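You operate a simulated robot arm through the tools that you are given. There is no shell and no other tool. Be economical: measure what you need, move in short steps, check, and stop when the job is done.

Carry out the task below with a simulated two-armed robot. There is one attempt and no reset: what you move stays moved.

TASK
On the top of the dark cart, fold the blue rag in half and then in half again.

The check looks at the end state, three seconds after you hand in, the way a careful person would. Anything else that was tipped, shoved, dropped, spilled or broken makes it a failure. Flat cloth is picked up by pressing the open fingertips on it (5 to 10 N) and closing them slowly along it; thin cloth reads only 2 to 8 mm in the jaws.

THE ROBOT
Two 6-joint arms with two-finger parallel grippers on one trunk, on a base that drives. Base frame: it is fixed to the floor where the robot stands at the start and does not move with it; the origin is under the middle of the robot, x ahead of it, y to its left, z up. Lengths are in mm, angles in degrees, forces in N, time in s.
The left shoulder is at the start at [-102, 177, 758], the right one opposite. With the tool pointing down near the work surface each hand reaches from about 300 to 720 mm from the robot's upright axis, wherever it stands, measured 20 degrees to its own side. Places, roughly: top of the dark cart [500, 600, 600]. Payload 1.57 kg a hand.
Tool frame (each hand has its own): the origin (TCP) lies between the finger pads and is the grasp point; the fingertips stand 30 mm ahead of it; z points along the fingers, y is the line along which they close. Largest opening 80 mm; finger width 17, thickness 12; the body of the gripper, 40 by 82 mm, starts 80 mm behind the TCP.
Orientation is told as [roll, pitch, yaw] about the base's x, y, z axes, in that order, counted from this pose: with the fingers straight down and closing along the base's y, the tool's x points along the base's -x, its y along +y and its z along -z.

THE INTERFACE
- The arms move only by the tool drive_tool. It takes "left_steps", "right_steps" or both (then of equal length, played together; a hand with none holds still); each is text: rows parted by semicolons, each of 7 numbers parted by spaces: the gripper command, from -1 (fully open) to 1 (shut), values between in proportion, then the shift along the tool's x, y, z in mm, then the turn, a rotation vector about the tool's x, y, z in degrees. In form: fingers x y z ax ay az; .... A call has 1 to 10 rows; each row shifts and turns the commanded pose from where the row before left it, along the tool's axes as they then stand. Each row takes 0.2 s and may step no farther than 50 mm and 8.6 degrees from the row before; otherwise, or with a gripper value out of range, the whole call is refused. Where a pose cannot be reached the arm comes as near as it can. A force on the tool above 40 N (or 10 N above the force at the start of the call, whichever is more), or a blocked arm, ends the call early, and 0.2 s more pass. Each finger travels about 72 mm/s and halts on what it meets, pressing with about 22 N; the grip force reading is that of the motor and also rises with nothing between the fingers. The clock runs only during rows and for 0.2 s after the last one: add rows that do not move to give the fingers time. It gives the time, the measured TCP pose, the force on the tool (base axes), the opening and the grip force at its end, in the units of the frame above (readings bear some noise), with the torque about the TCP (base axes, N m) and any sound that the robot's microphone picked up.
- Cameras (640 x 400 px; columns grow to the right, rows downward): "scene" is now at [20.2, 25.6, 1477.6]; the picture's right is [0.40, -0.91, 0.00], its down [-0.80, -0.35, -0.48] and it looks along [0.44, 0.19, -0.88] (base axes); focal length 248 px, centre (320, 200). "left" rides on the left gripper at [72, 7, -122] in its tool frame; the picture's right is [-0.09, 1.00, 0.00], its down [-0.84, -0.08, -0.54] and it looks along [-0.54, -0.05, 0.84] (tool axes); focal length 238 px, centre (320, 200). "right" rides on the right gripper at [72, -7, -122] in its tool frame; the picture's right is [0.09, 1.00, 0.00], its down [-0.84, 0.08, -0.54] and it looks along [-0.54, 0.05, 0.84] (tool axes); focal length 238 px, centre (320, 200). There is no depth. A picture from a camera that has moved, and an enlarged one, comes with that camera's place and axes in the base frame and with its lens. The place of the scene camera against the robot may be out by one fixed shift of up to 25 mm in any direction.
- camera(camera): a new picture of that camera. The clock stands still meanwhile.
- move_column(by): slides the trunk up (or, below 0, down) by that many mm; the arms and the scene camera ride with it, the base frame stays. It gives what a move gives, with no picture.
- roll_base(legs): drives the robot by 1 to 6 legs, each [ahead, left, turn to the left] in mm, mm and degrees, along the robot's own axes; the way and the turn of a leg run together, so that a leg with both is an arc; at most 1500 mm and 180 degrees a leg. The arms and the cameras ride along, it lands a little off, and it stops where it bumps. It gives what a move gives.
- aim_head(pan, tilt): turns the head with the scene camera to pan (to the left, within 143 degrees either way) and tilt (down, from -29 to 69), counted from straight ahead of the robot. It gives what a move gives.
- inspect(camera, box): a new picture of the part [left, top, right, bottom] of that camera's present view, enlarged. The clock stands still meanwhile.
- finish_job(): hands the job in; it is judged then, once.

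Work in short steps. Places have to be worked out from the pictures, the camera data and where the tool is seen: move nearer, look again, correct. Check each grasp and each placing, and mend what went wrong. You have 120 turns and 88 pictures in all, those below and enlarged ones among them. Open the grippers and draw the arms clear of the work before you hand the job in, unless the task says otherwise; then end with one line.

The tools are called after "Request:" as a command line: name --argument value ..., lists and objects as JSON in quotes. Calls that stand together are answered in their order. drive_tool: Moves the arms, as the interface text tells. Its arguments: {"type":"object","properties":{"left_steps":{"type":"string"},"right_steps":{"type":"string"}},"required":[]} The other tools are called the same way: move_column (by) slides the trunk up or down; roll_base (legs) drives the base; aim_head (pan, tilt) turns the head that bears the scene camera; camera (camera) takes a picture; inspect (camera, box) takes an enlarged picture of a part of a camera's view; finish_job () hands the job in.

At the start:

```text
time_s: 0.0
left_tool_pos: [342.6, 321.1, 799.6]
left_orientation: [-0.1, -0.1, 0.1]
left_contact_force: [0.5, 0.0, 1.0]
left_torque: [-0.01, -0.02, -0.01]
left_grip_width: 80.3
left_grasp_force: 0.1
right_tool_pos: [349.0, -27.2, 779.4]
right_orientation: [0.0, 0.0, -0.1]
right_contact_force: [-0.1, -0.3, 0.0]
right_torque: [-0.02, 0.0, 0.01]
right_grip_width: 79.9
right_grasp_force: 0.1
trunk travel left (down, up): [-200.0, 128.0]
robot x, y, heading: [2.8, -1.3, -0.1]
head pan, tilt: [23.8, 61.3]
```

scene: 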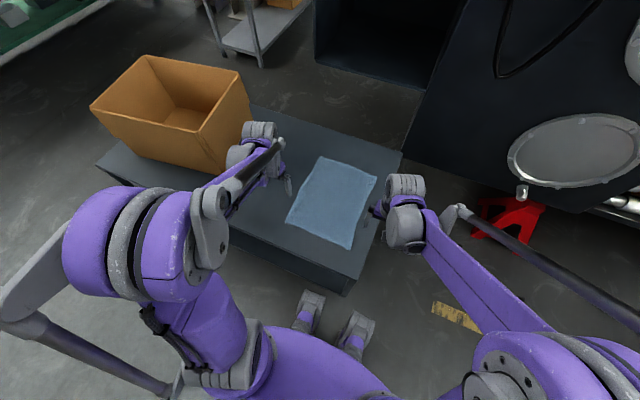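
right: 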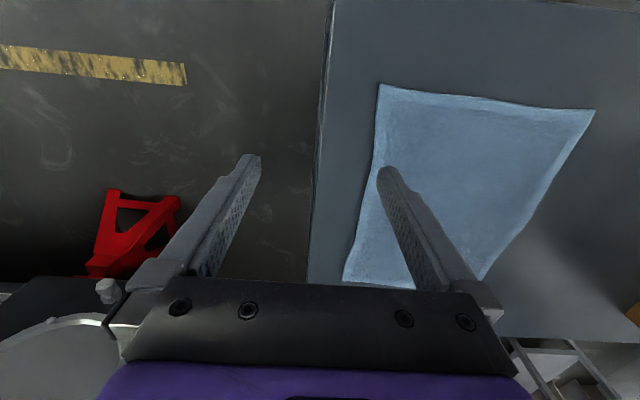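
left: 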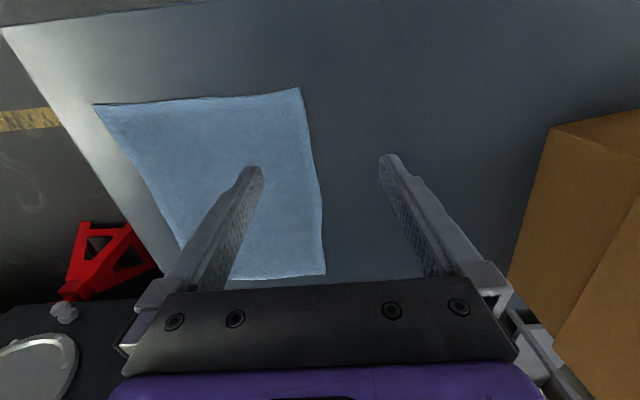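

The rag's corners work out to about (308,301), (307,36), (653,44) and (660,301), with the cart top at z≈600. I'll bring both hands, half open, above the two near-edge corners.

Request:
drive_tool --left_steps "0 6 -12 20 0 0 0;0 6 -12 25 0 0 0;0 6 -12 25 0 0 0;0 4.6 -9 25 0 0 0;0 0 0 25 0 0 0;0 0 0 0 0 0 0" --right_steps "0 7 20 20 0 0 0;0 7 20 20 0 0 0;0 7 20 20 0 0 0;0 8 20 20 0 0 0;0 0 7 19 0 0 0;0 0 0 0 0 0 0"

Request:
camera --camera "left"

Request:
camera --camera "right"

Request:
camera --camera "scene"

```text
time_s: 1.4
left_tool_pos: [319.9, 276.7, 678.8]
left_orientation: [0.1, -0.1, 0.0]
left_contact_force: [1.4, -0.3, -0.6]
left_torque: [0.0, -0.01, 0.01]
left_grip_width: 40.1
left_grasp_force: 0.1
right_tool_pos: [319.7, 58.4, 680.8]
right_orientation: [0.1, -0.1, 0.1]
right_contact_force: [0.3, -0.5, -0.4]
right_torque: [-0.01, -0.01, -0.01]
right_grip_width: 39.8
right_grasp_force: 0.1
trunk travel left (down, up): [-200.0, 128.0]
robot x, y, heading: [-1.0, -2.4, 0.0]
head pan, tilt: [23.8, 61.3]
```

```text
84 pictures are left
camera left: at [248.1, 282.8, 800.5], right [0.09, 1.0, 0.0], down [0.84, -0.08, 0.54], along [0.54, -0.05, -0.84], focal length 238 px, centre (320, 200)
```

left: 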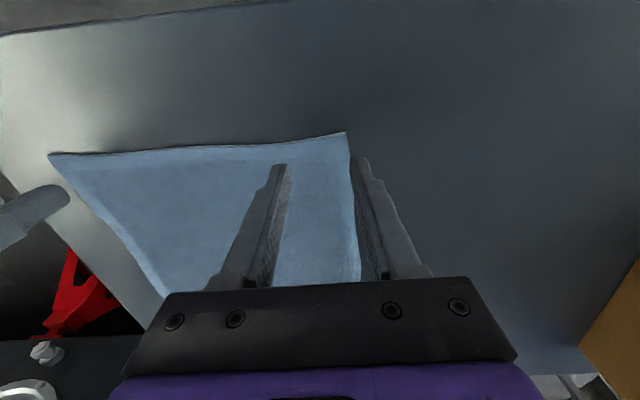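

```text
83 pictures are left
camera right: at [249.3, 52.5, 802.4], right [-0.09, 1.0, 0.0], down [0.84, 0.08, 0.54], along [0.54, 0.05, -0.84], focal length 238 px, centre (320, 200)
```

right: 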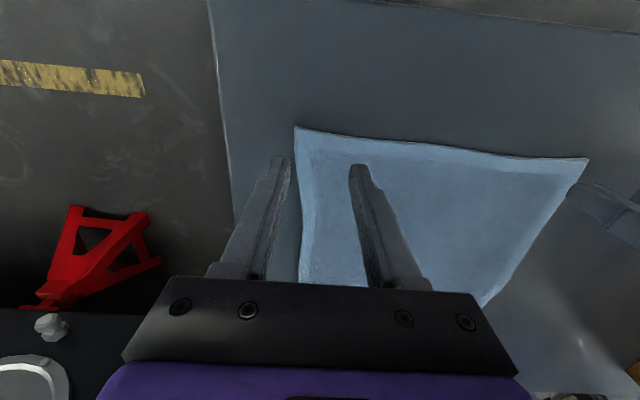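

```text
82 pictures are left
camera scene: at [19.7, 25.3, 1477.6], right [0.4, -0.91, 0.0], down [-0.8, -0.35, -0.48], along [0.44, 0.19, -0.88], focal length 248 px, centre (320, 200)
```

scene: 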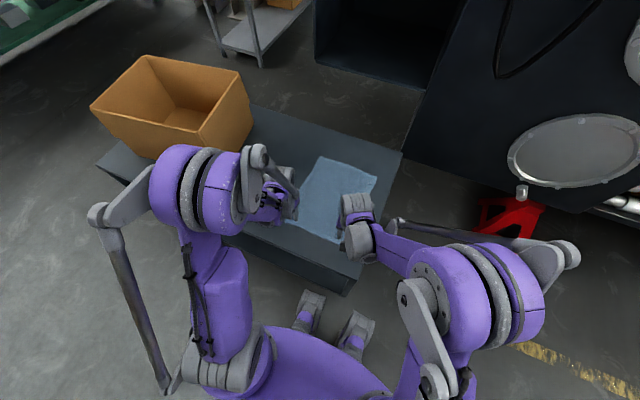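

The corners come out at (310,299) and (307,38). I'll shift both hands so the outer fingers land on the cloth, then go down to just above the surface.

Request:
drive_tool --left_steps "0.1 0 -5.5 14 0 0 0;0.1 0 -5.2 14 0 0 0;0.1 0 0 8 0 0 0;0.1 0 0 0 0 0 0" --right_steps "0.1 0 6.5 14 0 0 0;0.1 0 6 14 0 0 0;0.1 0 0 10 0 0 0;0.1 0 0 0 0 0 0"

Request:
camera --camera "left"

Request:
camera --camera "right"

```text
time_s: 2.4
left_tool_pos: [321.3, 265.0, 642.3]
left_orientation: [0.0, -0.1, 0.0]
left_contact_force: [0.5, -0.8, 0.2]
left_torque: [-0.01, -0.02, -0.01]
left_grip_width: 36.1
left_grasp_force: 0.0
right_tool_pos: [320.1, 70.7, 642.4]
right_orientation: [0.0, 0.0, 0.0]
right_contact_force: [-0.4, -0.2, 0.3]
right_torque: [0.02, -0.01, 0.0]
right_grip_width: 36.1
right_grasp_force: 0.0
trunk travel left (down, up): [-200.0, 128.0]
robot x, y, heading: [-4.4, -0.5, -0.1]
head pan, tilt: [23.8, 61.3]
```

```text
81 pictures are left
camera left: at [248.9, 271.7, 764.6], right [0.09, 1.0, 0.0], down [0.84, -0.08, 0.54], along [0.54, -0.05, -0.84], focal length 238 px, centre (320, 200)
```

left: 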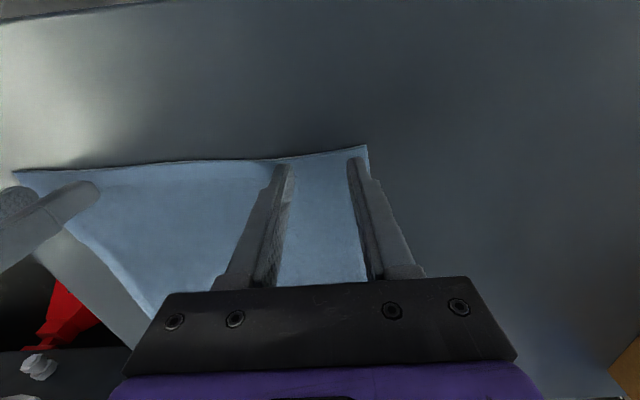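

```text
80 pictures are left
camera right: at [249.8, 65.0, 764.3], right [-0.09, 1.0, 0.0], down [0.84, 0.08, 0.54], along [0.54, 0.05, -0.84], focal length 238 px, centre (320, 200)
```

right: 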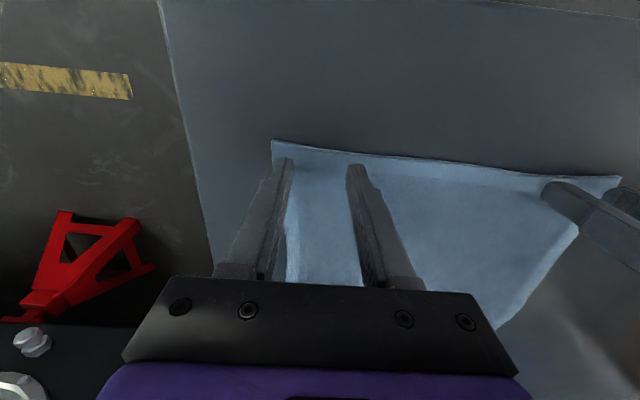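

The tips are just inside the near edge. I'll move them 4 mm further in and press down in small steps.

Request:
drive_tool --left_steps "0.1 -4 0 4 0 0 0;0.1 0 0 3 0 0 0;0.1 0 0 2 0 0 0;0.1 0 0 1 0 0 0;0.1 0 0 0 0 0 0" --right_steps "0.1 -5 0 4 0 0 0;0.1 0 0 3 0 0 0;0.1 0 0 2 0 0 0;0.1 0 0 1 0 0 0;0.1 0 0 0 0 0 0"

```text
time_s: 3.6
left_tool_pos: [324.2, 263.9, 634.4]
left_orientation: [0.1, -0.1, 0.0]
left_contact_force: [1.7, 0.0, 5.1]
left_torque: [-0.02, -0.03, 0.01]
left_grip_width: 36.0
left_grasp_force: 0.0
right_tool_pos: [324.8, 71.8, 633.5]
right_orientation: [0.0, -0.1, 0.1]
right_contact_force: [2.7, 1.4, 11.9]
right_torque: [0.02, -0.04, 0.03]
right_grip_width: 36.0
right_grasp_force: 0.1
trunk travel left (down, up): [-200.0, 128.0]
robot x, y, heading: [0.1, 2.6, -0.2]
head pan, tilt: [23.8, 61.3]
```

Contact is 5 N on the left and 12 N on the right. I'll trim the heights slightly and close slowly.

Request:
drive_tool --left_steps "0.2 0 0 0.5 0 0 0;0.3 0 0 0 0 0 0;0.4 0 0 0 0 0 0;0.5 0 0 0 0 0 0;0.6 0 0 0 0 0 0;0.7 0 0 0 0 0 0;0.8 0 0 0 0 0 0;0.9 0 0 0 0 0 0;1 0 0 0 0 0 0;1 0 0 0 0 0 0" --right_steps "0.2 0 0 -0.8 0 0 0;0.3 0 0 0 0 0 0;0.4 0 0 0 0 0 0;0.5 0 0 0 0 0 0;0.6 0 0 0 0 0 0;0.7 0 0 0 0 0 0;0.8 0 0 0 0 0 0;0.9 0 0 0 0 0 0;1 0 0 0 0 0 0;1 0 0 0 0 0 0"

Request:
camera --camera "left"

Request:
camera --camera "right"

```text
time_s: 5.8
left_tool_pos: [324.8, 263.6, 632.8]
left_orientation: [-0.1, -0.2, 0.0]
left_contact_force: [0.8, -14.0, 8.7]
left_torque: [-0.4, -0.08, 0.04]
left_grip_width: 4.3
left_grasp_force: 22.1
right_tool_pos: [325.1, 72.6, 633.4]
right_orientation: [0.1, 0.0, 0.0]
right_contact_force: [0.6, 14.0, 5.3]
right_torque: [0.43, 0.01, 0.01]
right_grip_width: 4.2
right_grasp_force: 22.4
trunk travel left (down, up): [-200.0, 128.0]
robot x, y, heading: [-1.7, -1.8, 0.2]
head pan, tilt: [23.8, 61.3]
```

```text
79 pictures are left
camera left: at [252.4, 271.3, 754.8], right [0.09, 1.0, 0.0], down [0.84, -0.08, 0.54], along [0.54, -0.05, -0.84], focal length 238 px, centre (320, 200)
```

left: 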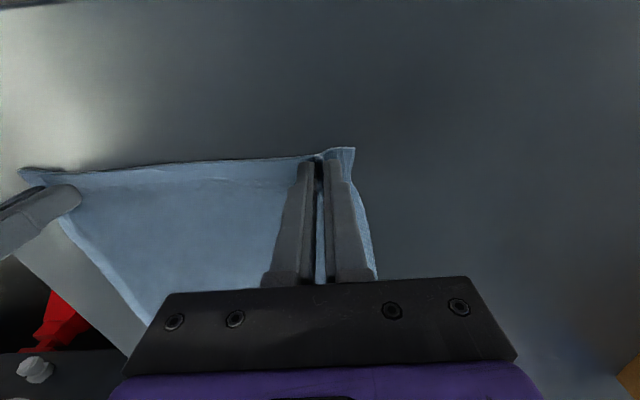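

```text
78 pictures are left
camera right: at [254.4, 65.8, 755.3], right [-0.09, 1.0, 0.0], down [0.84, 0.08, 0.54], along [0.54, 0.05, -0.84], focal length 238 px, centre (320, 200)
```

right: 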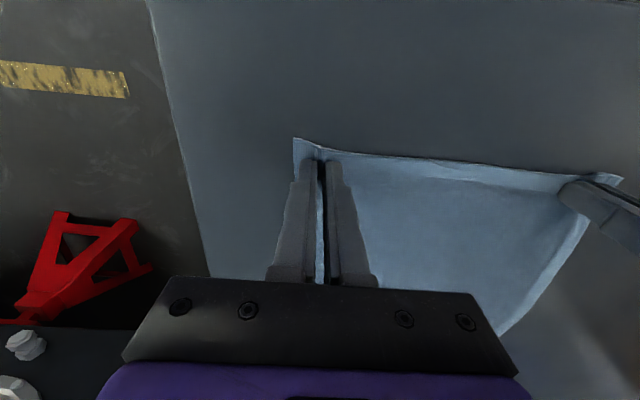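

Both hands hold cloth (4 mm in the jaws). I'll lift and carry the edge along the first half of an arc, easing the sideways tension.

Request:
drive_tool --left_steps "1 -2.4 -3 -22.6 0 0 0;1 -7.1 -2 -21.9 0 0 0;1 -11.6 0 -20.5 0 0 0;1 -15.7 0 -18.6 0 0 0;1 -19.3 0 -16 0 0 0;1 -22.4 0 -13 0 0 0;1 -24.8 0 -9.6 0 0 0;1 -26.4 0 -5.8 0 0 0;1 -27.3 0 -2 0 0 0" --right_steps "1 -2.4 3 -22.6 0 0 0;1 -7.1 2 -21.9 0 0 0;1 -11.6 0 -20.5 0 0 0;1 -15.7 0 -18.6 0 0 0;1 -19.3 0 -16 0 0 0;1 -22.4 0 -13 0 0 0;1 -24.8 0 -9.6 0 0 0;1 -26.4 0 -5.8 0 0 0;1 -27.3 0 -2 0 0 0"

Request:
camera --camera "left"

Request:
camera --camera "scene"

```text
time_s: 7.8
left_tool_pos: [480.3, 260.2, 763.3]
left_orientation: [0.0, -0.2, -0.1]
left_contact_force: [-0.1, -2.1, -0.1]
left_torque: [-0.04, -0.02, 0.01]
left_grip_width: 3.9
left_grasp_force: 21.7
right_tool_pos: [482.6, 77.0, 762.5]
right_orientation: [-0.1, 0.0, 0.0]
right_contact_force: [0.2, 1.5, 0.0]
right_torque: [0.03, 0.01, -0.04]
right_grip_width: 3.8
right_grasp_force: 21.9
trunk travel left (down, up): [-200.0, 128.0]
robot x, y, heading: [-2.1, 3.0, -0.1]
head pan, tilt: [23.8, 61.3]
```

```text
77 pictures are left
camera left: at [410.4, 267.4, 884.6], right [0.09, 1.0, 0.0], down [0.84, -0.08, 0.54], along [0.54, -0.05, -0.84], focal length 238 px, centre (320, 200)
```

left: 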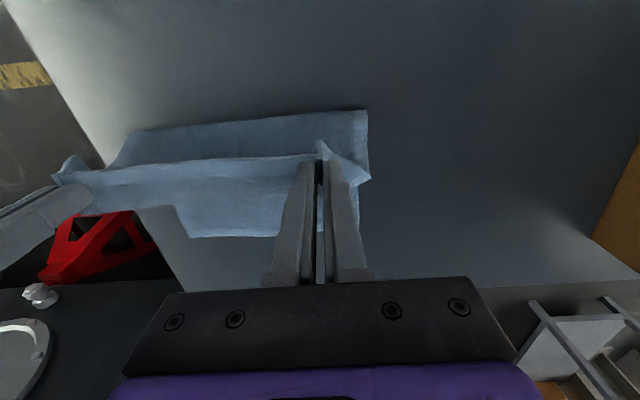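

```text
76 pictures are left
camera scene: at [21.6, 25.8, 1477.5], right [0.4, -0.91, 0.0], down [-0.8, -0.35, -0.48], along [0.44, 0.19, -0.88], focal length 248 px, centre (320, 200)
```

scene: 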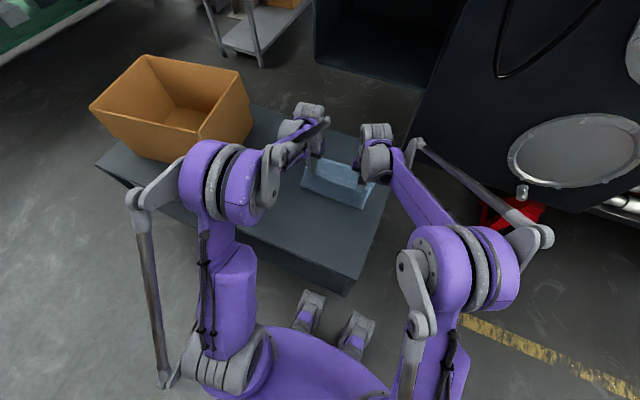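

The sheet is hanging well from both grips. I'll continue along the second half of the arc and stop just above the far edge.

Request:
drive_tool --left_steps "1 -27.3 0 2 0 0 0;1 -26.4 0 5.8 0 0 0;1 -24.8 0 9.6 0 0 0;1 -22.4 0 13 0 0 0;1 -19.3 0 16 0 0 0;1 -15.7 0 18.6 0 0 0;1 -11.6 0 20.5 0 0 0;1 -7.1 0 15 0 0 0;1 0 0 0 0 0 0" --right_steps "1 -27.3 0 2 0 0 0;1 -26.4 0 5.8 0 0 0;1 -24.8 0 9.6 0 0 0;1 -22.4 0 13 0 0 0;1 -19.3 0 16 0 0 0;1 -15.7 0 18.6 0 0 0;1 -11.6 0 20.5 0 0 0;1 -7.1 0 15 0 0 0;1 0 0 0 0 0 0"

Request:
camera --camera "left"

Request:
camera --camera "right"

Request:
inspect --camera "scene" --box '[240, 80, 440, 260]'

```text
time_s: 9.8
left_tool_pos: [635.5, 259.2, 663.6]
left_orientation: [0.0, -0.1, 0.0]
left_contact_force: [-0.7, -2.1, -0.2]
left_torque: [-0.04, 0.03, 0.02]
left_grip_width: 3.7
left_grasp_force: 21.9
right_tool_pos: [636.7, 76.2, 663.0]
right_orientation: [0.0, 0.0, 0.0]
right_contact_force: [0.0, 2.6, 0.0]
right_torque: [0.05, 0.05, -0.02]
right_grip_width: 3.9
right_grasp_force: 21.7
trunk travel left (down, up): [-200.0, 128.0]
robot x, y, heading: [3.4, 3.6, 0.1]
head pan, tilt: [23.8, 61.3]
```

```text
75 pictures are left
camera left: at [564.2, 266.0, 785.2], right [0.09, 1.0, 0.0], down [0.84, -0.08, 0.54], along [0.54, -0.05, -0.84], focal length 238 px, centre (320, 200)
```

left: 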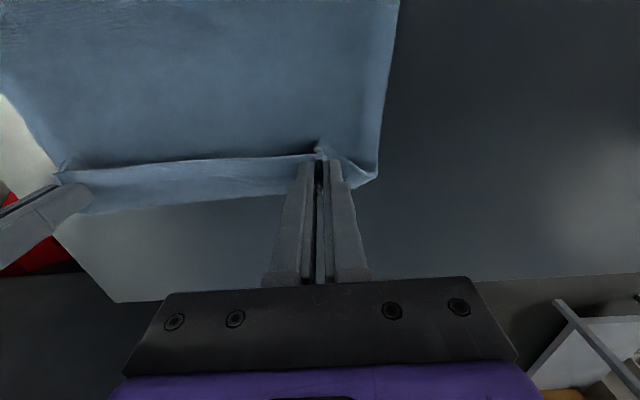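

```text
74 pictures are left
camera right: at [566.6, 69.1, 784.7], right [-0.09, 1.0, 0.0], down [0.84, 0.08, 0.54], along [0.54, 0.05, -0.84], focal length 238 px, centre (320, 200)
```

right: 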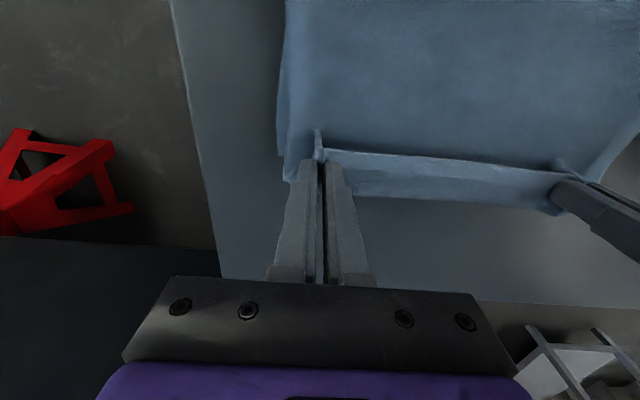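

```text
2.22 times, centred on (340, 170) of scene
camera zoom: at [19.9, 25.6, 1477.6], right [0.4, -0.91, 0.0], down [-0.8, -0.35, -0.48], along [0.44, 0.19, -0.88], focal length 552 px, centre (276, 267)
```

zoom: 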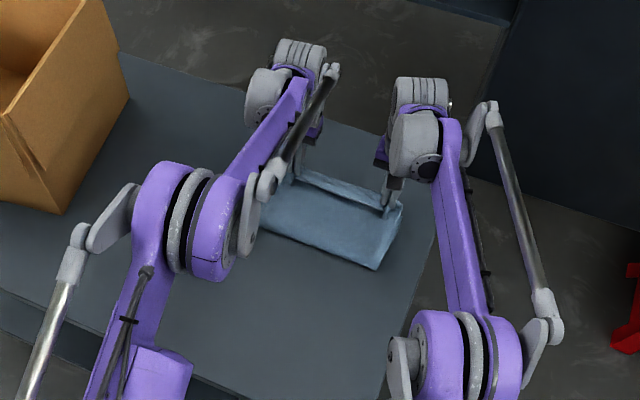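

The edge flap stands up at the tips, leaning back. I'll try pitching the hands so that it leans forward before I lay it down.

Request:
drive_tool --left_steps "1 -4 0 0 0 8 0;1 -4 0 0 0 8 0;1 -4 0 0 0 8 0;1 0 0 0 0 0 0" --right_steps "1 -4 0 0 0 8 0;1 -4 0 0 0 8 0;1 -4 0 0 0 8 0;1 0 0 0 0 0 0"

Request:
camera --camera "left"

```text
time_s: 10.8
left_tool_pos: [605.8, 251.8, 664.7]
left_orientation: [-0.1, 19.9, -0.1]
left_contact_force: [-1.6, -21.0, 0.5]
left_torque: [-0.58, 0.03, 0.24]
left_grip_width: 4.5
left_grasp_force: 21.9
left hand out of reach, approached as far as the arm can: row 2, 3
right_tool_pos: [585.2, 56.8, 666.8]
right_orientation: [0.2, 16.0, 0.1]
right_contact_force: [2.0, 22.0, 0.3]
right_torque: [0.65, -0.13, -0.19]
right_grip_width: 4.1
right_grasp_force: 21.8
right hand out of reach, approached as far as the arm can: row 1, 2, 3
trunk travel left (down, up): [-200.0, 128.0]
robot x, y, heading: [-2.2, -2.1, 0.1]
head pan, tilt: [23.8, 61.3]
```

```text
72 pictures are left
camera left: at [580.3, 260.6, 803.5], right [0.09, 1.0, -0.03], down [0.97, -0.08, 0.22], along [0.22, -0.05, -0.97], focal length 238 px, centre (320, 200)
```

left: 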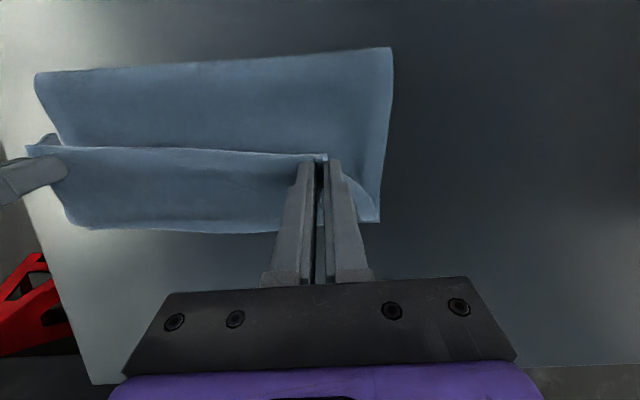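

Pitching is out of reach from here. I'll check how much clearance the base has in front before driving nearer.

Request:
inspect --camera "scene" --box '[220, 220, 420, 370]'

```text
2.67 times, centred on (320, 295) of scene
camera zoom: at [19.2, 25.5, 1477.6], right [0.4, -0.91, 0.0], down [-0.8, -0.35, -0.48], along [0.44, 0.19, -0.88], focal length 663 px, centre (320, -53)
```

zoom: 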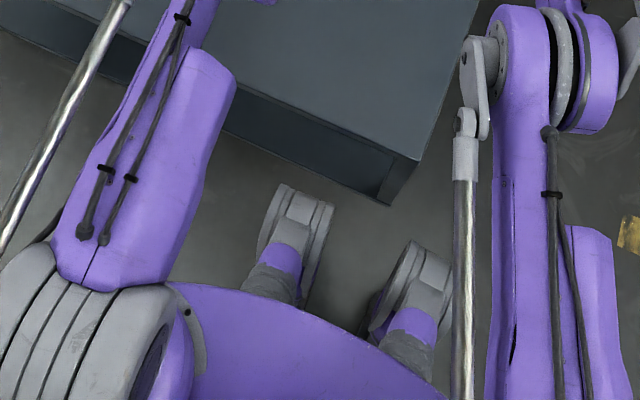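

The base has only about 30 mm of uncertain clearance, so I'll stay put. I'll undo the pitch and go back to vertical hands.

Request:
drive_tool --left_steps "1 4 0 0 0 -8 0;1 4 0 0 0 -8 0;1 4 0 0 0 -8 0;1 0 0 0 0 0 0" --right_steps "1 4 0 0 0 -8 0;1 4 0 0 0 -8 0;1 4 0 0 0 -8 0;1 0 0 0 0 0 0"

Request:
camera --camera "left"

```text
time_s: 11.8
left_tool_pos: [595.6, 253.5, 667.0]
left_orientation: [-0.3, -4.2, -0.2]
left_contact_force: [-1.9, -23.4, 1.0]
left_torque: [-0.73, 0.08, -0.01]
left_grip_width: 4.6
left_grasp_force: 21.8
right_tool_pos: [572.2, 56.5, 666.5]
right_orientation: [0.1, -8.0, 0.0]
right_contact_force: [2.3, 23.1, 0.1]
right_torque: [0.74, -0.05, 0.08]
right_grip_width: 4.9
right_grasp_force: 22.3
trunk travel left (down, up): [-200.0, 128.0]
robot x, y, heading: [0.0, -0.4, 0.1]
head pan, tilt: [23.8, 61.3]
```

```text
70 pictures are left
camera left: at [515.0, 261.3, 782.4], right [0.09, 1.0, 0.0], down [0.79, -0.08, 0.6], along [0.6, -0.05, -0.8], focal length 238 px, centre (320, 200)
```

left: 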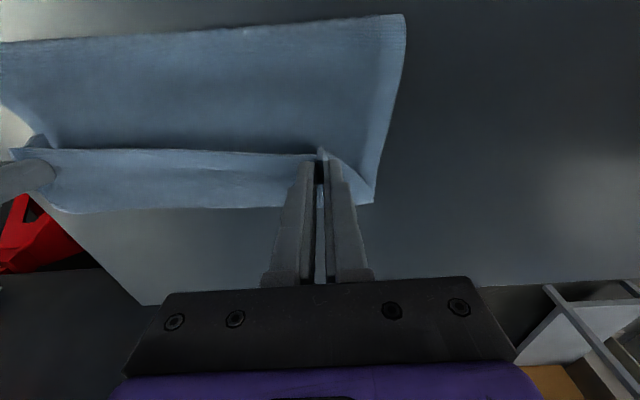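

The commanded pose follows what was reached. I'll realign both hands vertically at x≈637 and take the tension off.

Request:
drive_tool --left_steps "1 0 1 0 0 4.2 0;1 -14 1 0 0 0 0;1 -14 1 0 0 0 0;1 -14 1 0 0 0 0;1 0 0 0 0 0 0" --right_steps "1 -8 6 0 0 8 0;1 -19 6 0 0 0 0;1 -19 5 0 0 0 0;1 -19 3 0 0 0 0;1 0 0 0 0 0 0"

Request:
camera --camera "left"

```text
time_s: 13.0
left_tool_pos: [636.2, 259.6, 664.6]
left_orientation: [-0.1, 0.1, -0.1]
left_contact_force: [-0.6, -2.8, 0.0]
left_torque: [-0.08, 0.0, 0.01]
left_grip_width: 3.9
left_grasp_force: 22.1
right_tool_pos: [638.4, 75.5, 668.0]
right_orientation: [0.0, 0.0, 0.0]
right_contact_force: [0.7, 2.8, 0.1]
right_torque: [0.08, 0.02, -0.05]
right_grip_width: 3.6
right_grasp_force: 21.4
trunk travel left (down, up): [-200.0, 128.0]
robot x, y, heading: [-1.3, -1.7, 0.1]
head pan, tilt: [23.8, 61.3]
```

```text
69 pictures are left
camera left: at [565.3, 266.6, 788.2], right [0.09, 1.0, 0.0], down [0.84, -0.08, 0.54], along [0.54, -0.05, -0.84], focal length 238 px, centre (320, 200)
```

left: 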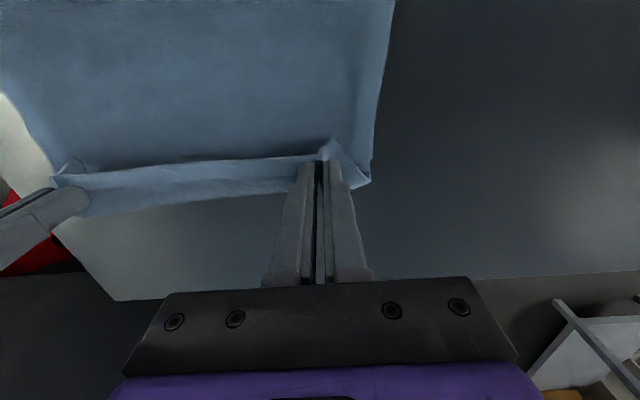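

The hands are aligned again. I'll lower them until the tips nearly touch the lower layer.

Request:
drive_tool --left_steps "1 0 0 9 0 0 0;1 0 0 9 0 0 0;1 0 0 7 0 0 0;1 0 0 0 0 0 0" --right_steps "1 0 0 10 0 0 0;1 0 0 10 0 0 0;1 0 0 8 0 0 0;1 0 0 0 0 0 0"

Request:
camera --camera "left"

Request:
camera --camera "right"

```text
time_s: 14.0
left_tool_pos: [636.3, 260.4, 642.6]
left_orientation: [0.0, 0.1, 0.0]
left_contact_force: [-0.4, -1.6, 2.3]
left_torque: [-0.07, 0.02, 0.01]
left_grip_width: 3.8
left_grasp_force: 22.2
right_tool_pos: [638.8, 75.9, 641.1]
right_orientation: [0.1, 0.1, 0.0]
right_contact_force: [2.0, 2.1, 7.3]
right_torque: [0.05, 0.04, 0.0]
right_grip_width: 3.7
right_grasp_force: 22.3
trunk travel left (down, up): [-200.0, 128.0]
robot x, y, heading: [3.6, -0.3, -0.1]
head pan, tilt: [23.8, 61.3]
```

```text
68 pictures are left
camera left: at [564.8, 266.4, 763.9], right [0.09, 1.0, 0.0], down [0.84, -0.08, 0.54], along [0.54, -0.05, -0.84], focal length 238 px, centre (320, 200)
```

left: 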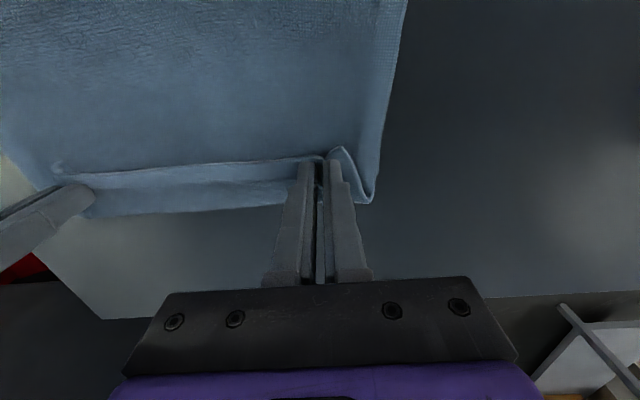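

```text
67 pictures are left
camera right: at [567.8, 70.0, 762.6], right [-0.09, 1.0, 0.0], down [0.84, 0.08, 0.54], along [0.54, 0.05, -0.84], focal length 238 px, centre (320, 200)
```

right: 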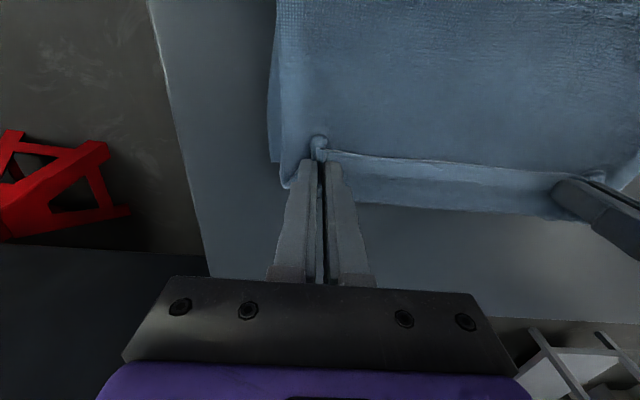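

The edge is down, with a curl at the far side. I'll open slowly in place so the gathers spread, then lift clear.

Request:
drive_tool --left_steps "0.8 0 0 0 0 0 0;0.6 0 0 0 0 0 0;0.4 0 0 0 0 0 0;0.2 0 0 0 0 0 0;0.2 0 0 -2 0 0 0;0.2 0 0 -15 0 0 0;0.2 0 0 -40 0 0 0;0.2 0 0 -40 0 0 0" --right_steps "0.8 0 0 -1 0 0 0;0.6 0 0 0 0 0 0;0.4 0 0 0 0 0 0;0.2 0 0 0 0 0 0;0.2 0 0 -2 0 0 0;0.2 0 0 -15 0 0 0;0.2 0 0 -40 0 0 0;0.2 0 0 -40 0 0 0"

Request:
camera --camera "left"

Request:
camera --camera "right"

```text
time_s: 15.8
left_tool_pos: [635.6, 260.2, 738.9]
left_orientation: [0.0, 0.1, 0.0]
left_contact_force: [0.4, 0.2, 0.2]
left_torque: [0.01, 0.0, 0.01]
left_grip_width: 31.9
left_grasp_force: 0.0
right_tool_pos: [637.8, 76.6, 738.6]
right_orientation: [0.0, 0.0, 0.0]
right_contact_force: [-0.5, -1.3, -0.3]
right_torque: [-0.01, -0.02, -0.01]
right_grip_width: 31.8
right_grasp_force: 0.1
trunk travel left (down, up): [-200.0, 128.0]
robot x, y, heading: [-0.5, -1.0, -0.1]
head pan, tilt: [23.8, 61.3]
```

```text
66 pictures are left
camera left: at [565.4, 266.7, 860.6], right [0.09, 1.0, 0.0], down [0.84, -0.08, 0.54], along [0.54, -0.05, -0.84], focal length 238 px, centre (320, 200)
```

left: 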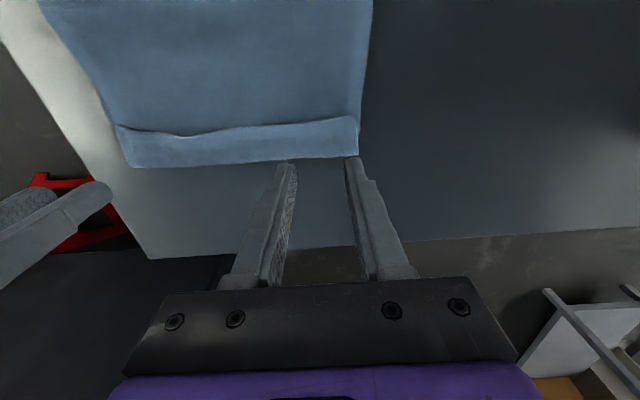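

```text
65 pictures are left
camera right: at [567.7, 70.7, 859.6], right [-0.09, 1.0, 0.0], down [0.84, 0.08, 0.54], along [0.54, 0.05, -0.84], focal length 238 px, centre (320, 200)
```

right: 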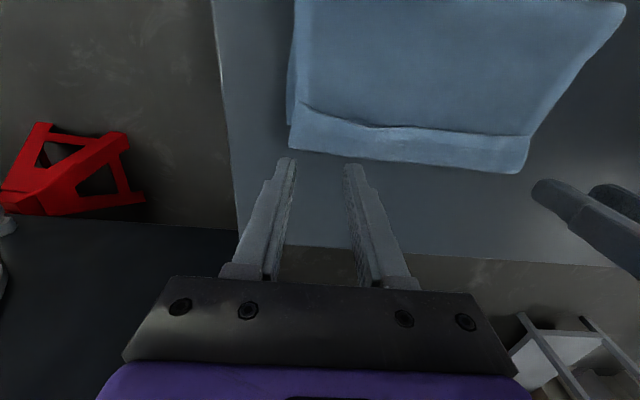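

The gathers relaxed fully, but a strip about 37 mm wide is turned back at the far edge (crease at x≈669, free edge at x≈632). I'll draw back to see the whole rag.

Request:
drive_tool --left_steps "0.1 25 1 0 0 0 0;0.1 25 1 0 0 0 0;0.1 25 1 0 0 0 0;0.1 25 1 0 0 0 0;0.1 0 0 0 0 0 0" --right_steps "0.1 25 -1 0 0 0 0;0.1 25 -1 0 0 0 0;0.1 25 -2 0 0 0 0;0.1 25 -2 0 0 0 0;0.1 0 0 0 0 0 0"

Request:
camera --camera "left"

Request:
camera --camera "right"

Request:
inspect --camera "scene" --box '[260, 120, 420, 220]'

```text
time_s: 17.0
left_tool_pos: [536.0, 263.4, 737.9]
left_orientation: [0.0, 0.2, 0.1]
left_contact_force: [0.1, -0.3, 0.5]
left_torque: [0.04, 0.0, -0.01]
left_grip_width: 36.1
left_grasp_force: 0.0
right_tool_pos: [538.4, 70.6, 737.1]
right_orientation: [0.0, 0.0, 0.0]
right_contact_force: [1.6, -0.4, 0.0]
right_torque: [0.01, 0.0, -0.01]
right_grip_width: 36.2
right_grasp_force: 0.0
trunk travel left (down, up): [-200.0, 128.0]
robot x, y, heading: [1.8, 2.3, 0.1]
head pan, tilt: [23.8, 61.3]
```

```text
64 pictures are left
camera left: at [465.2, 270.6, 860.4], right [0.09, 1.0, 0.0], down [0.84, -0.08, 0.54], along [0.54, -0.05, -0.84], focal length 238 px, centre (320, 200)
```

left: 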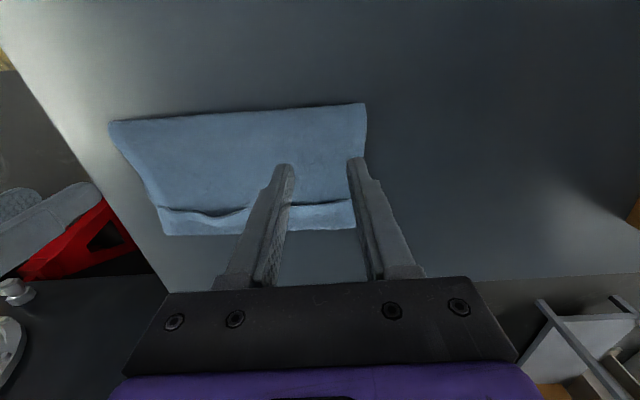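

```text
63 pictures are left
camera right: at [467.5, 63.9, 859.2], right [-0.09, 1.0, 0.0], down [0.84, 0.08, 0.54], along [0.54, 0.05, -0.84], focal length 238 px, centre (320, 200)
```

right: 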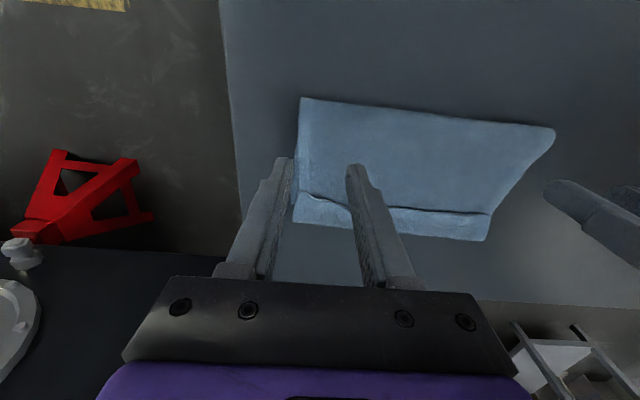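

```text
4.00 times, centred on (340, 170) of scene
camera zoom: at [20.9, 25.7, 1477.5], right [0.4, -0.91, 0.0], down [-0.8, -0.35, -0.48], along [0.44, 0.19, -0.88], focal length 994 px, centre (240, 320)
```

zoom: 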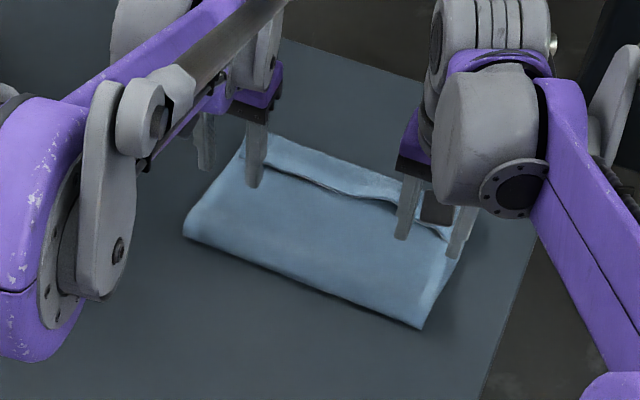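

The near crease is at x≈515 and the turned-back strip spans x≈633–672. I'll grip the top layer just behind that strip (x≈619), so that when I lift it the strip hangs free and unfolds.

Request:
drive_tool --left_steps "0.1 -21 0 20 0 0 0;0.1 -21 0 20 0 0 0;0.1 -21 0 20 0 0 0;0.1 -20 0 20 0 0 0;0.1 0 0 12 0 0 0;0.1 0 0 3 0 0 0;0.1 0 0 0 0 0 0" --right_steps "0.1 -20 0 20 0 0 0;0.1 -20 0 20 0 0 0;0.1 -20 0 20 0 0 0;0.1 -20 0 20 0 0 0;0.1 0 0 11 0 0 0;0.1 0 0 3 0 0 0;0.1 0 0 0 0 0 0"

Request:
camera --camera "left"

Request:
camera --camera "right"

```text
time_s: 18.6
left_tool_pos: [618.6, 264.0, 643.6]
left_orientation: [0.0, 0.2, 0.0]
left_contact_force: [0.3, 0.3, 0.9]
left_torque: [0.03, -0.01, 0.02]
left_grip_width: 36.0
left_grasp_force: 0.1
right_tool_pos: [619.1, 70.6, 643.8]
right_orientation: [0.0, 0.0, 0.0]
right_contact_force: [-0.2, -0.3, 0.5]
right_torque: [0.05, 0.01, -0.03]
right_grip_width: 36.0
right_grasp_force: 0.0
trunk travel left (down, up): [-200.0, 128.0]
robot x, y, heading: [0.4, 1.3, -0.1]
head pan, tilt: [23.8, 61.3]
```

```text
61 pictures are left
camera left: at [548.3, 270.5, 764.7], right [0.09, 1.0, 0.0], down [0.84, -0.08, 0.54], along [0.54, -0.05, -0.84], focal length 238 px, centre (320, 200)
```

left: 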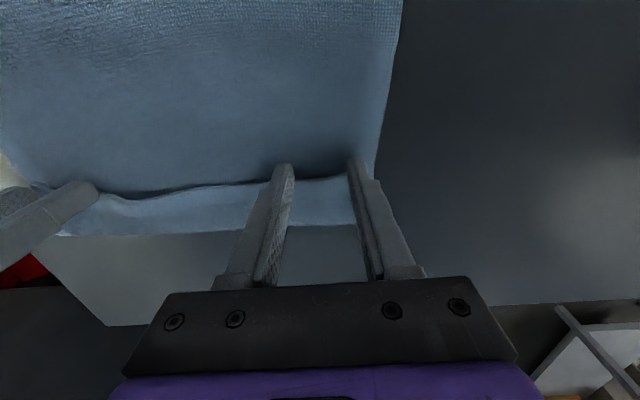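

```text
60 pictures are left
camera right: at [548.3, 64.4, 765.3], right [-0.09, 1.0, 0.0], down [0.84, 0.08, 0.54], along [0.54, 0.05, -0.84], focal length 238 px, centre (320, 200)
```

right: 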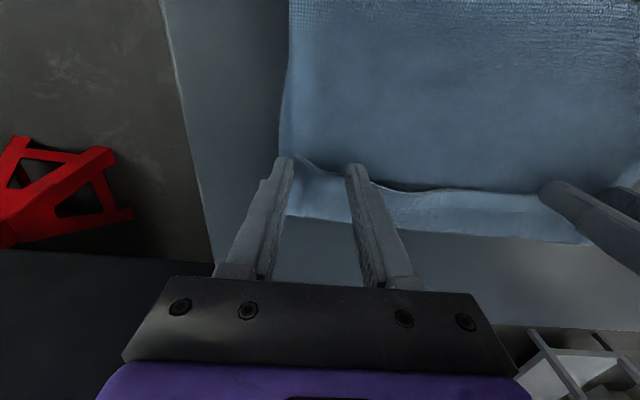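

The right hand's outer finger is close to the curled-up flap corner. I'll back both hands off a little and press down gently.

Request:
drive_tool --left_steps "0.1 6 -2 0 0 0 0;0.1 0 0 3 0 0 0;0.1 0 0 2 0 0 0;0.1 0 0 0 0 0 0" --right_steps "0.1 12 5 0 0 0 0;0.1 0 0 3 0 0 0;0.1 0 0 2 0 0 0;0.1 0 0 0 0 0 0"

```text
time_s: 19.6
left_tool_pos: [612.4, 262.2, 640.0]
left_orientation: [0.0, 0.0, 0.1]
left_contact_force: [0.0, 1.2, 4.1]
left_torque: [0.03, -0.05, 0.01]
left_grip_width: 35.9
left_grasp_force: 0.0
right_tool_pos: [605.9, 76.2, 638.4]
right_orientation: [0.0, 0.0, 0.0]
right_contact_force: [0.5, 0.8, 3.4]
right_torque: [0.0, -0.04, 0.02]
right_grip_width: 36.2
right_grasp_force: 0.0
trunk travel left (down, up): [-200.0, 128.0]
robot x, y, heading: [1.2, -1.0, -0.1]
head pan, tilt: [23.8, 61.3]
```

Contact is light, at about 4 N each. I'll close slowly to take only the top layer.

Request:
drive_tool --left_steps "0.2 0 0 0.5 0 0 0;0.3 0 0 0 0 0 0;0.4 0 0 0 0 0 0;0.5 0 0 0 0 0 0;0.6 0 0 0 0 0 0;0.7 0 0 0 0 0 0;0.8 0 0 0 0 0 0;0.9 0 0 0 0 0 0;1 0 0 0 0 0 0;1 0 0 0 0 0 0" --right_steps "0.2 0 0 0.7 0 0 0;0.3 0 0 0 0 0 0;0.4 0 0 0 0 0 0;0.5 0 0 0 0 0 0;0.6 0 0 0 0 0 0;0.7 0 0 0 0 0 0;0.8 0 0 0 0 0 0;0.9 0 0 0 0 0 0;1 0 0 0 0 0 0;1 0 0 0 0 0 0"

Request:
camera --camera "left"

Request:
camera --camera "right"

```text
time_s: 21.8
left_tool_pos: [612.4, 260.9, 638.0]
left_orientation: [-0.1, 0.1, -0.1]
left_contact_force: [0.4, -9.5, 3.4]
left_torque: [-0.29, 0.0, -0.01]
left_grip_width: 6.2
left_grasp_force: 22.5
right_tool_pos: [606.2, 76.6, 638.6]
right_orientation: [0.1, 0.0, 0.1]
right_contact_force: [1.3, 8.4, 5.3]
right_torque: [0.24, -0.03, 0.09]
right_grip_width: 10.5
right_grasp_force: 22.1
trunk travel left (down, up): [-200.0, 128.0]
robot x, y, heading: [-2.7, -1.2, -0.1]
head pan, tilt: [23.8, 61.3]
```

```text
59 pictures are left
camera left: at [541.5, 267.5, 760.4], right [0.09, 1.0, 0.0], down [0.84, -0.08, 0.54], along [0.54, -0.05, -0.84], focal length 238 px, centre (320, 200)
```

left: 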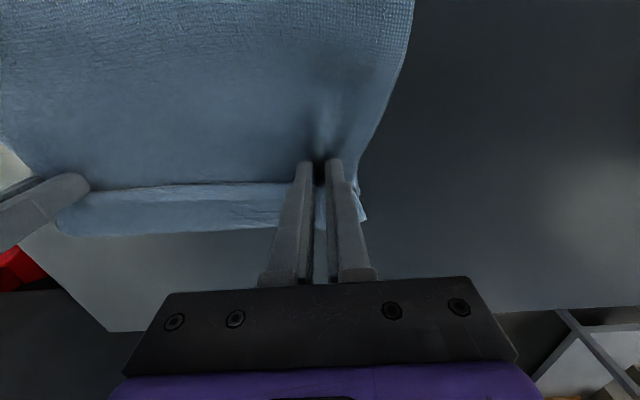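

```text
58 pictures are left
camera right: at [535.5, 69.8, 760.4], right [-0.09, 1.0, 0.0], down [0.84, 0.08, 0.54], along [0.54, 0.05, -0.84], focal length 238 px, centre (320, 200)
```

right: 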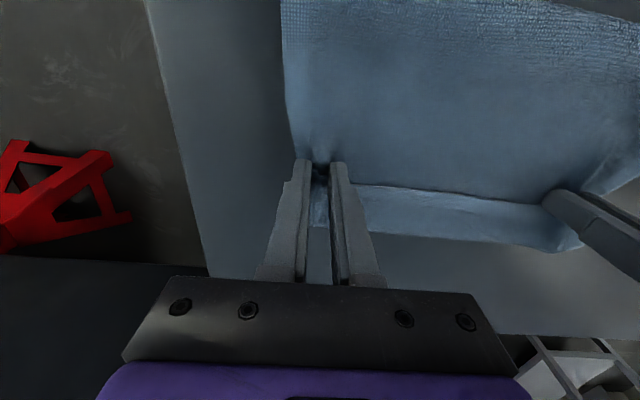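

The left jaw reads 6 mm and the right 10 mm, so the right may also hold the lower layer. I'll lift a little and look.

Request:
drive_tool --left_steps "1 0 -2 -12 0 0 0;1 0 -2 -14 0 0 0;1 0 0 -14 0 0 0;1 0 0 0 0 0 0" --right_steps "1 0 2 -12 0 0 0;1 0 2 -14 0 0 0;1 0 0 -14 0 0 0;1 0 0 0 0 0 0"

Request:
camera --camera "left"

Request:
camera --camera "right"

Request:
inspect --camera "scene" --box '[260, 120, 420, 220]'

```text
time_s: 22.8
left_tool_pos: [612.9, 258.0, 677.1]
left_orientation: [0.1, 0.1, 0.0]
left_contact_force: [-0.7, -2.0, 0.1]
left_torque: [-0.04, 0.01, 0.0]
left_grip_width: 5.7
left_grasp_force: 22.3
right_tool_pos: [605.9, 79.6, 678.1]
right_orientation: [0.0, -0.1, 0.0]
right_contact_force: [0.0, 1.0, -0.3]
right_torque: [0.01, 0.01, 0.02]
right_grip_width: 9.9
right_grasp_force: 22.1
trunk travel left (down, up): [-200.0, 128.0]
robot x, y, heading: [2.3, 1.3, -0.0]
head pan, tilt: [23.8, 61.3]
```

```text
57 pictures are left
camera left: at [542.4, 264.3, 799.6], right [0.09, 1.0, 0.0], down [0.84, -0.08, 0.54], along [0.54, -0.05, -0.84], focal length 238 px, centre (320, 200)
```

left: 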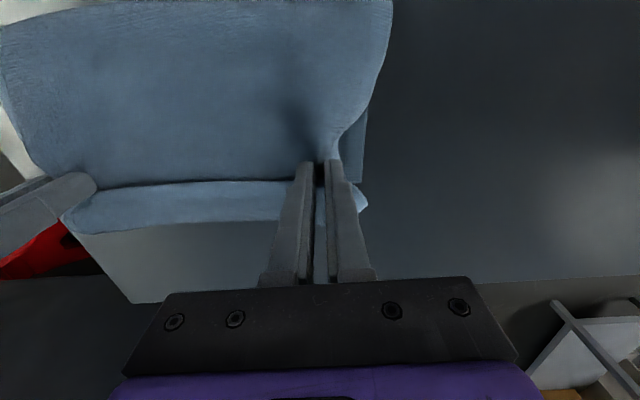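

```text
56 pictures are left
camera right: at [536.3, 73.2, 799.6], right [-0.09, 1.0, 0.0], down [0.84, 0.08, 0.54], along [0.54, 0.05, -0.84], focal length 238 px, centre (320, 200)
```

right: 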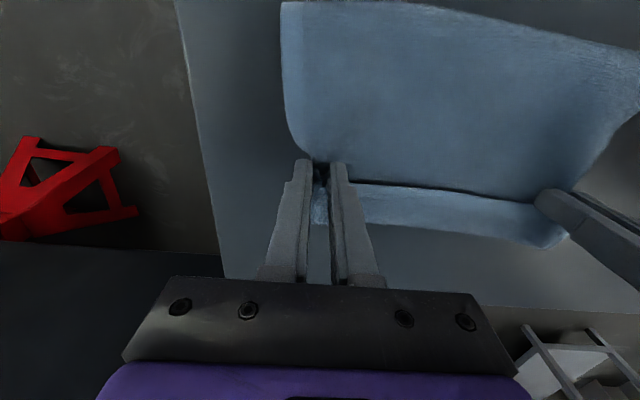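

```text
4.00 times, centred on (340, 170) of scene
camera zoom: at [20.4, 25.7, 1477.5], right [0.4, -0.91, 0.0], down [-0.8, -0.35, -0.48], along [0.44, 0.19, -0.88], focal length 994 px, centre (240, 320)
```

zoom: 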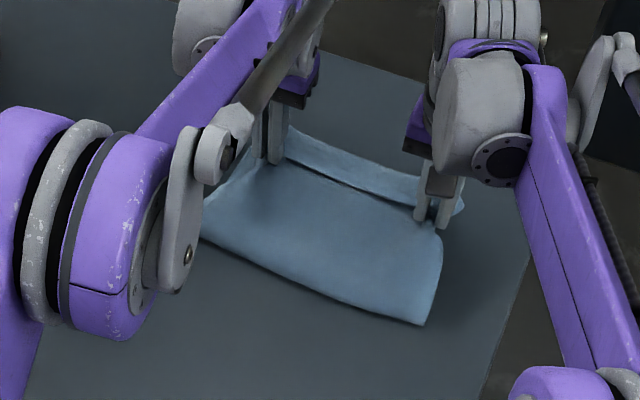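

The left hand has only the top layer, but the right seems to have both. I'll set the right hand down, release it, and get ready to regrip more lightly.

Request:
drive_tool --right_steps "1 0 -2 13 0 0 0;1 0 -2 13 0 0 0;1 0 0 11 0 0 0;0.6 0 0 0 0 0 0;0.1 0 0 0 0 0 0;0.1 0 0 -10 0 0 0;0.1 0 0 -20 0 0 0;0.3 0 0 0 0 0 0"

Request:
camera --camera "right"

```text
time_s: 24.6
left_tool_pos: [612.4, 257.7, 676.5]
left_orientation: [-0.1, 0.0, -0.1]
left_contact_force: [-0.2, -0.1, -0.2]
left_torque: [-0.02, -0.01, 0.01]
left_grip_width: 6.0
left_grasp_force: 21.8
right_tool_pos: [606.5, 75.8, 671.0]
right_orientation: [0.1, -0.1, 0.0]
right_contact_force: [-0.5, 0.1, 0.3]
right_torque: [0.03, -0.01, 0.0]
right_grip_width: 27.9
right_grasp_force: 0.1
trunk travel left (down, up): [-200.0, 128.0]
robot x, y, heading: [-4.6, 1.9, -0.2]
head pan, tilt: [23.8, 61.3]
```

```text
54 pictures are left
camera right: at [535.7, 68.9, 793.1], right [-0.09, 1.0, 0.0], down [0.84, 0.08, 0.54], along [0.54, 0.05, -0.84], focal length 238 px, centre (320, 200)
```

right: 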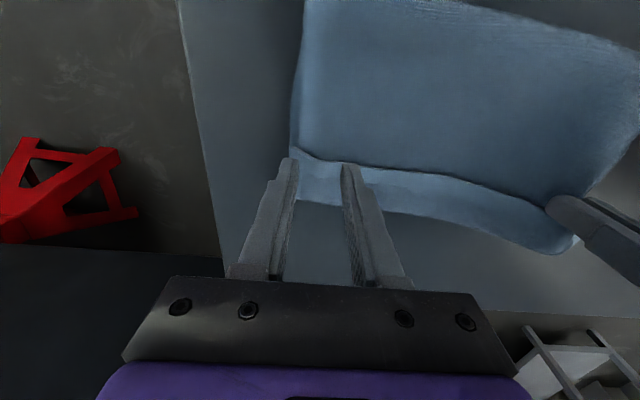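

The right hand released cleanly. I'll regrip 12 mm further inboard with a smaller opening and a lighter touch.

Request:
drive_tool --right_steps "0.3 3 6 10 0 0 0;0.3 0 6 10 0 0 0;0.3 0 0 9 0 0 0;0.3 0 0 1.5 0 0 0;0.3 0 0 0 0 0 0"

```text
time_s: 25.8
left_tool_pos: [613.3, 257.5, 677.6]
left_orientation: [0.0, 0.2, 0.0]
left_contact_force: [0.0, -0.6, -0.1]
left_torque: [0.02, 0.0, 0.01]
left_grip_width: 6.0
left_grasp_force: 21.8
right_tool_pos: [603.0, 85.7, 641.1]
right_orientation: [0.0, 0.0, 0.0]
right_contact_force: [0.0, 0.6, 2.2]
right_torque: [-0.02, 0.01, -0.01]
right_grip_width: 28.1
right_grasp_force: 0.0
trunk travel left (down, up): [-200.0, 128.0]
robot x, y, heading: [-2.5, 0.4, 0.1]
head pan, tilt: [23.8, 61.3]
```

Request:
drive_tool --right_steps "0.4 0 0 0.3 0 0 0;0.5 0 0 0 0 0 0;0.6 0 0 0 0 0 0;0.7 0 0 -0.3 0 0 0;0.8 0 0 -0.3 0 0 0;0.9 0 0 0 0 0 0;1 0 0 0 0 0 0;1 0 0 0 0 0 0;1 0 0 -15 0 0 0;1 0 0 -20 0 0 0"

Request:
camera --camera "right"

Request:
inspect --camera "scene" --box '[260, 120, 420, 220]'

```text
time_s: 28.0
left_tool_pos: [613.7, 256.6, 676.7]
left_orientation: [0.0, 0.1, -0.1]
left_contact_force: [0.5, -0.8, -0.6]
left_torque: [-0.01, -0.01, 0.0]
left_grip_width: 5.7
left_grasp_force: 21.8
right_tool_pos: [602.3, 87.6, 675.8]
right_orientation: [0.0, 0.0, 0.0]
right_contact_force: [-0.3, 0.4, 0.7]
right_torque: [-0.01, 0.01, 0.0]
right_grip_width: 2.5
right_grasp_force: 22.2
trunk travel left (down, up): [-200.0, 128.0]
robot x, y, heading: [1.5, 1.4, -0.0]
head pan, tilt: [23.8, 61.3]
```

```text
53 pictures are left
camera right: at [533.1, 81.2, 798.0], right [-0.09, 1.0, 0.0], down [0.84, 0.08, 0.54], along [0.54, 0.05, -0.84], focal length 238 px, centre (320, 200)
```

right: 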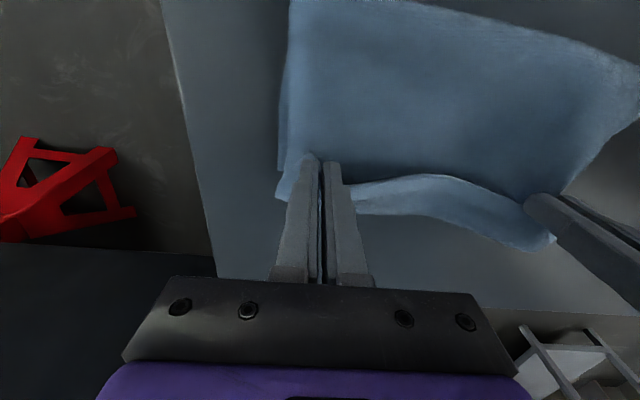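

```text
4.00 times, centred on (340, 170) of scene
camera zoom: at [20.0, 25.6, 1477.6], right [0.4, -0.91, 0.0], down [-0.8, -0.35, -0.48], along [0.44, 0.19, -0.88], focal length 994 px, centre (240, 320)
```

zoom: 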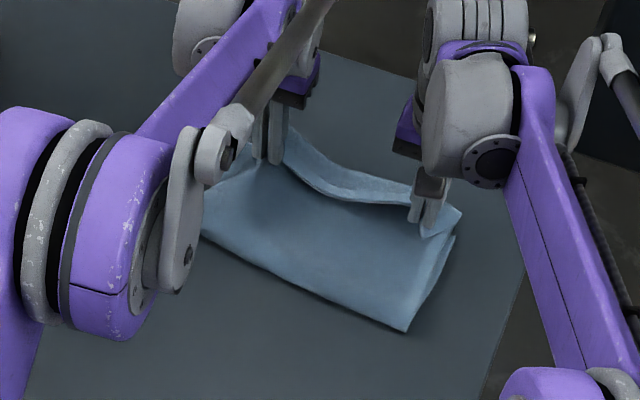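

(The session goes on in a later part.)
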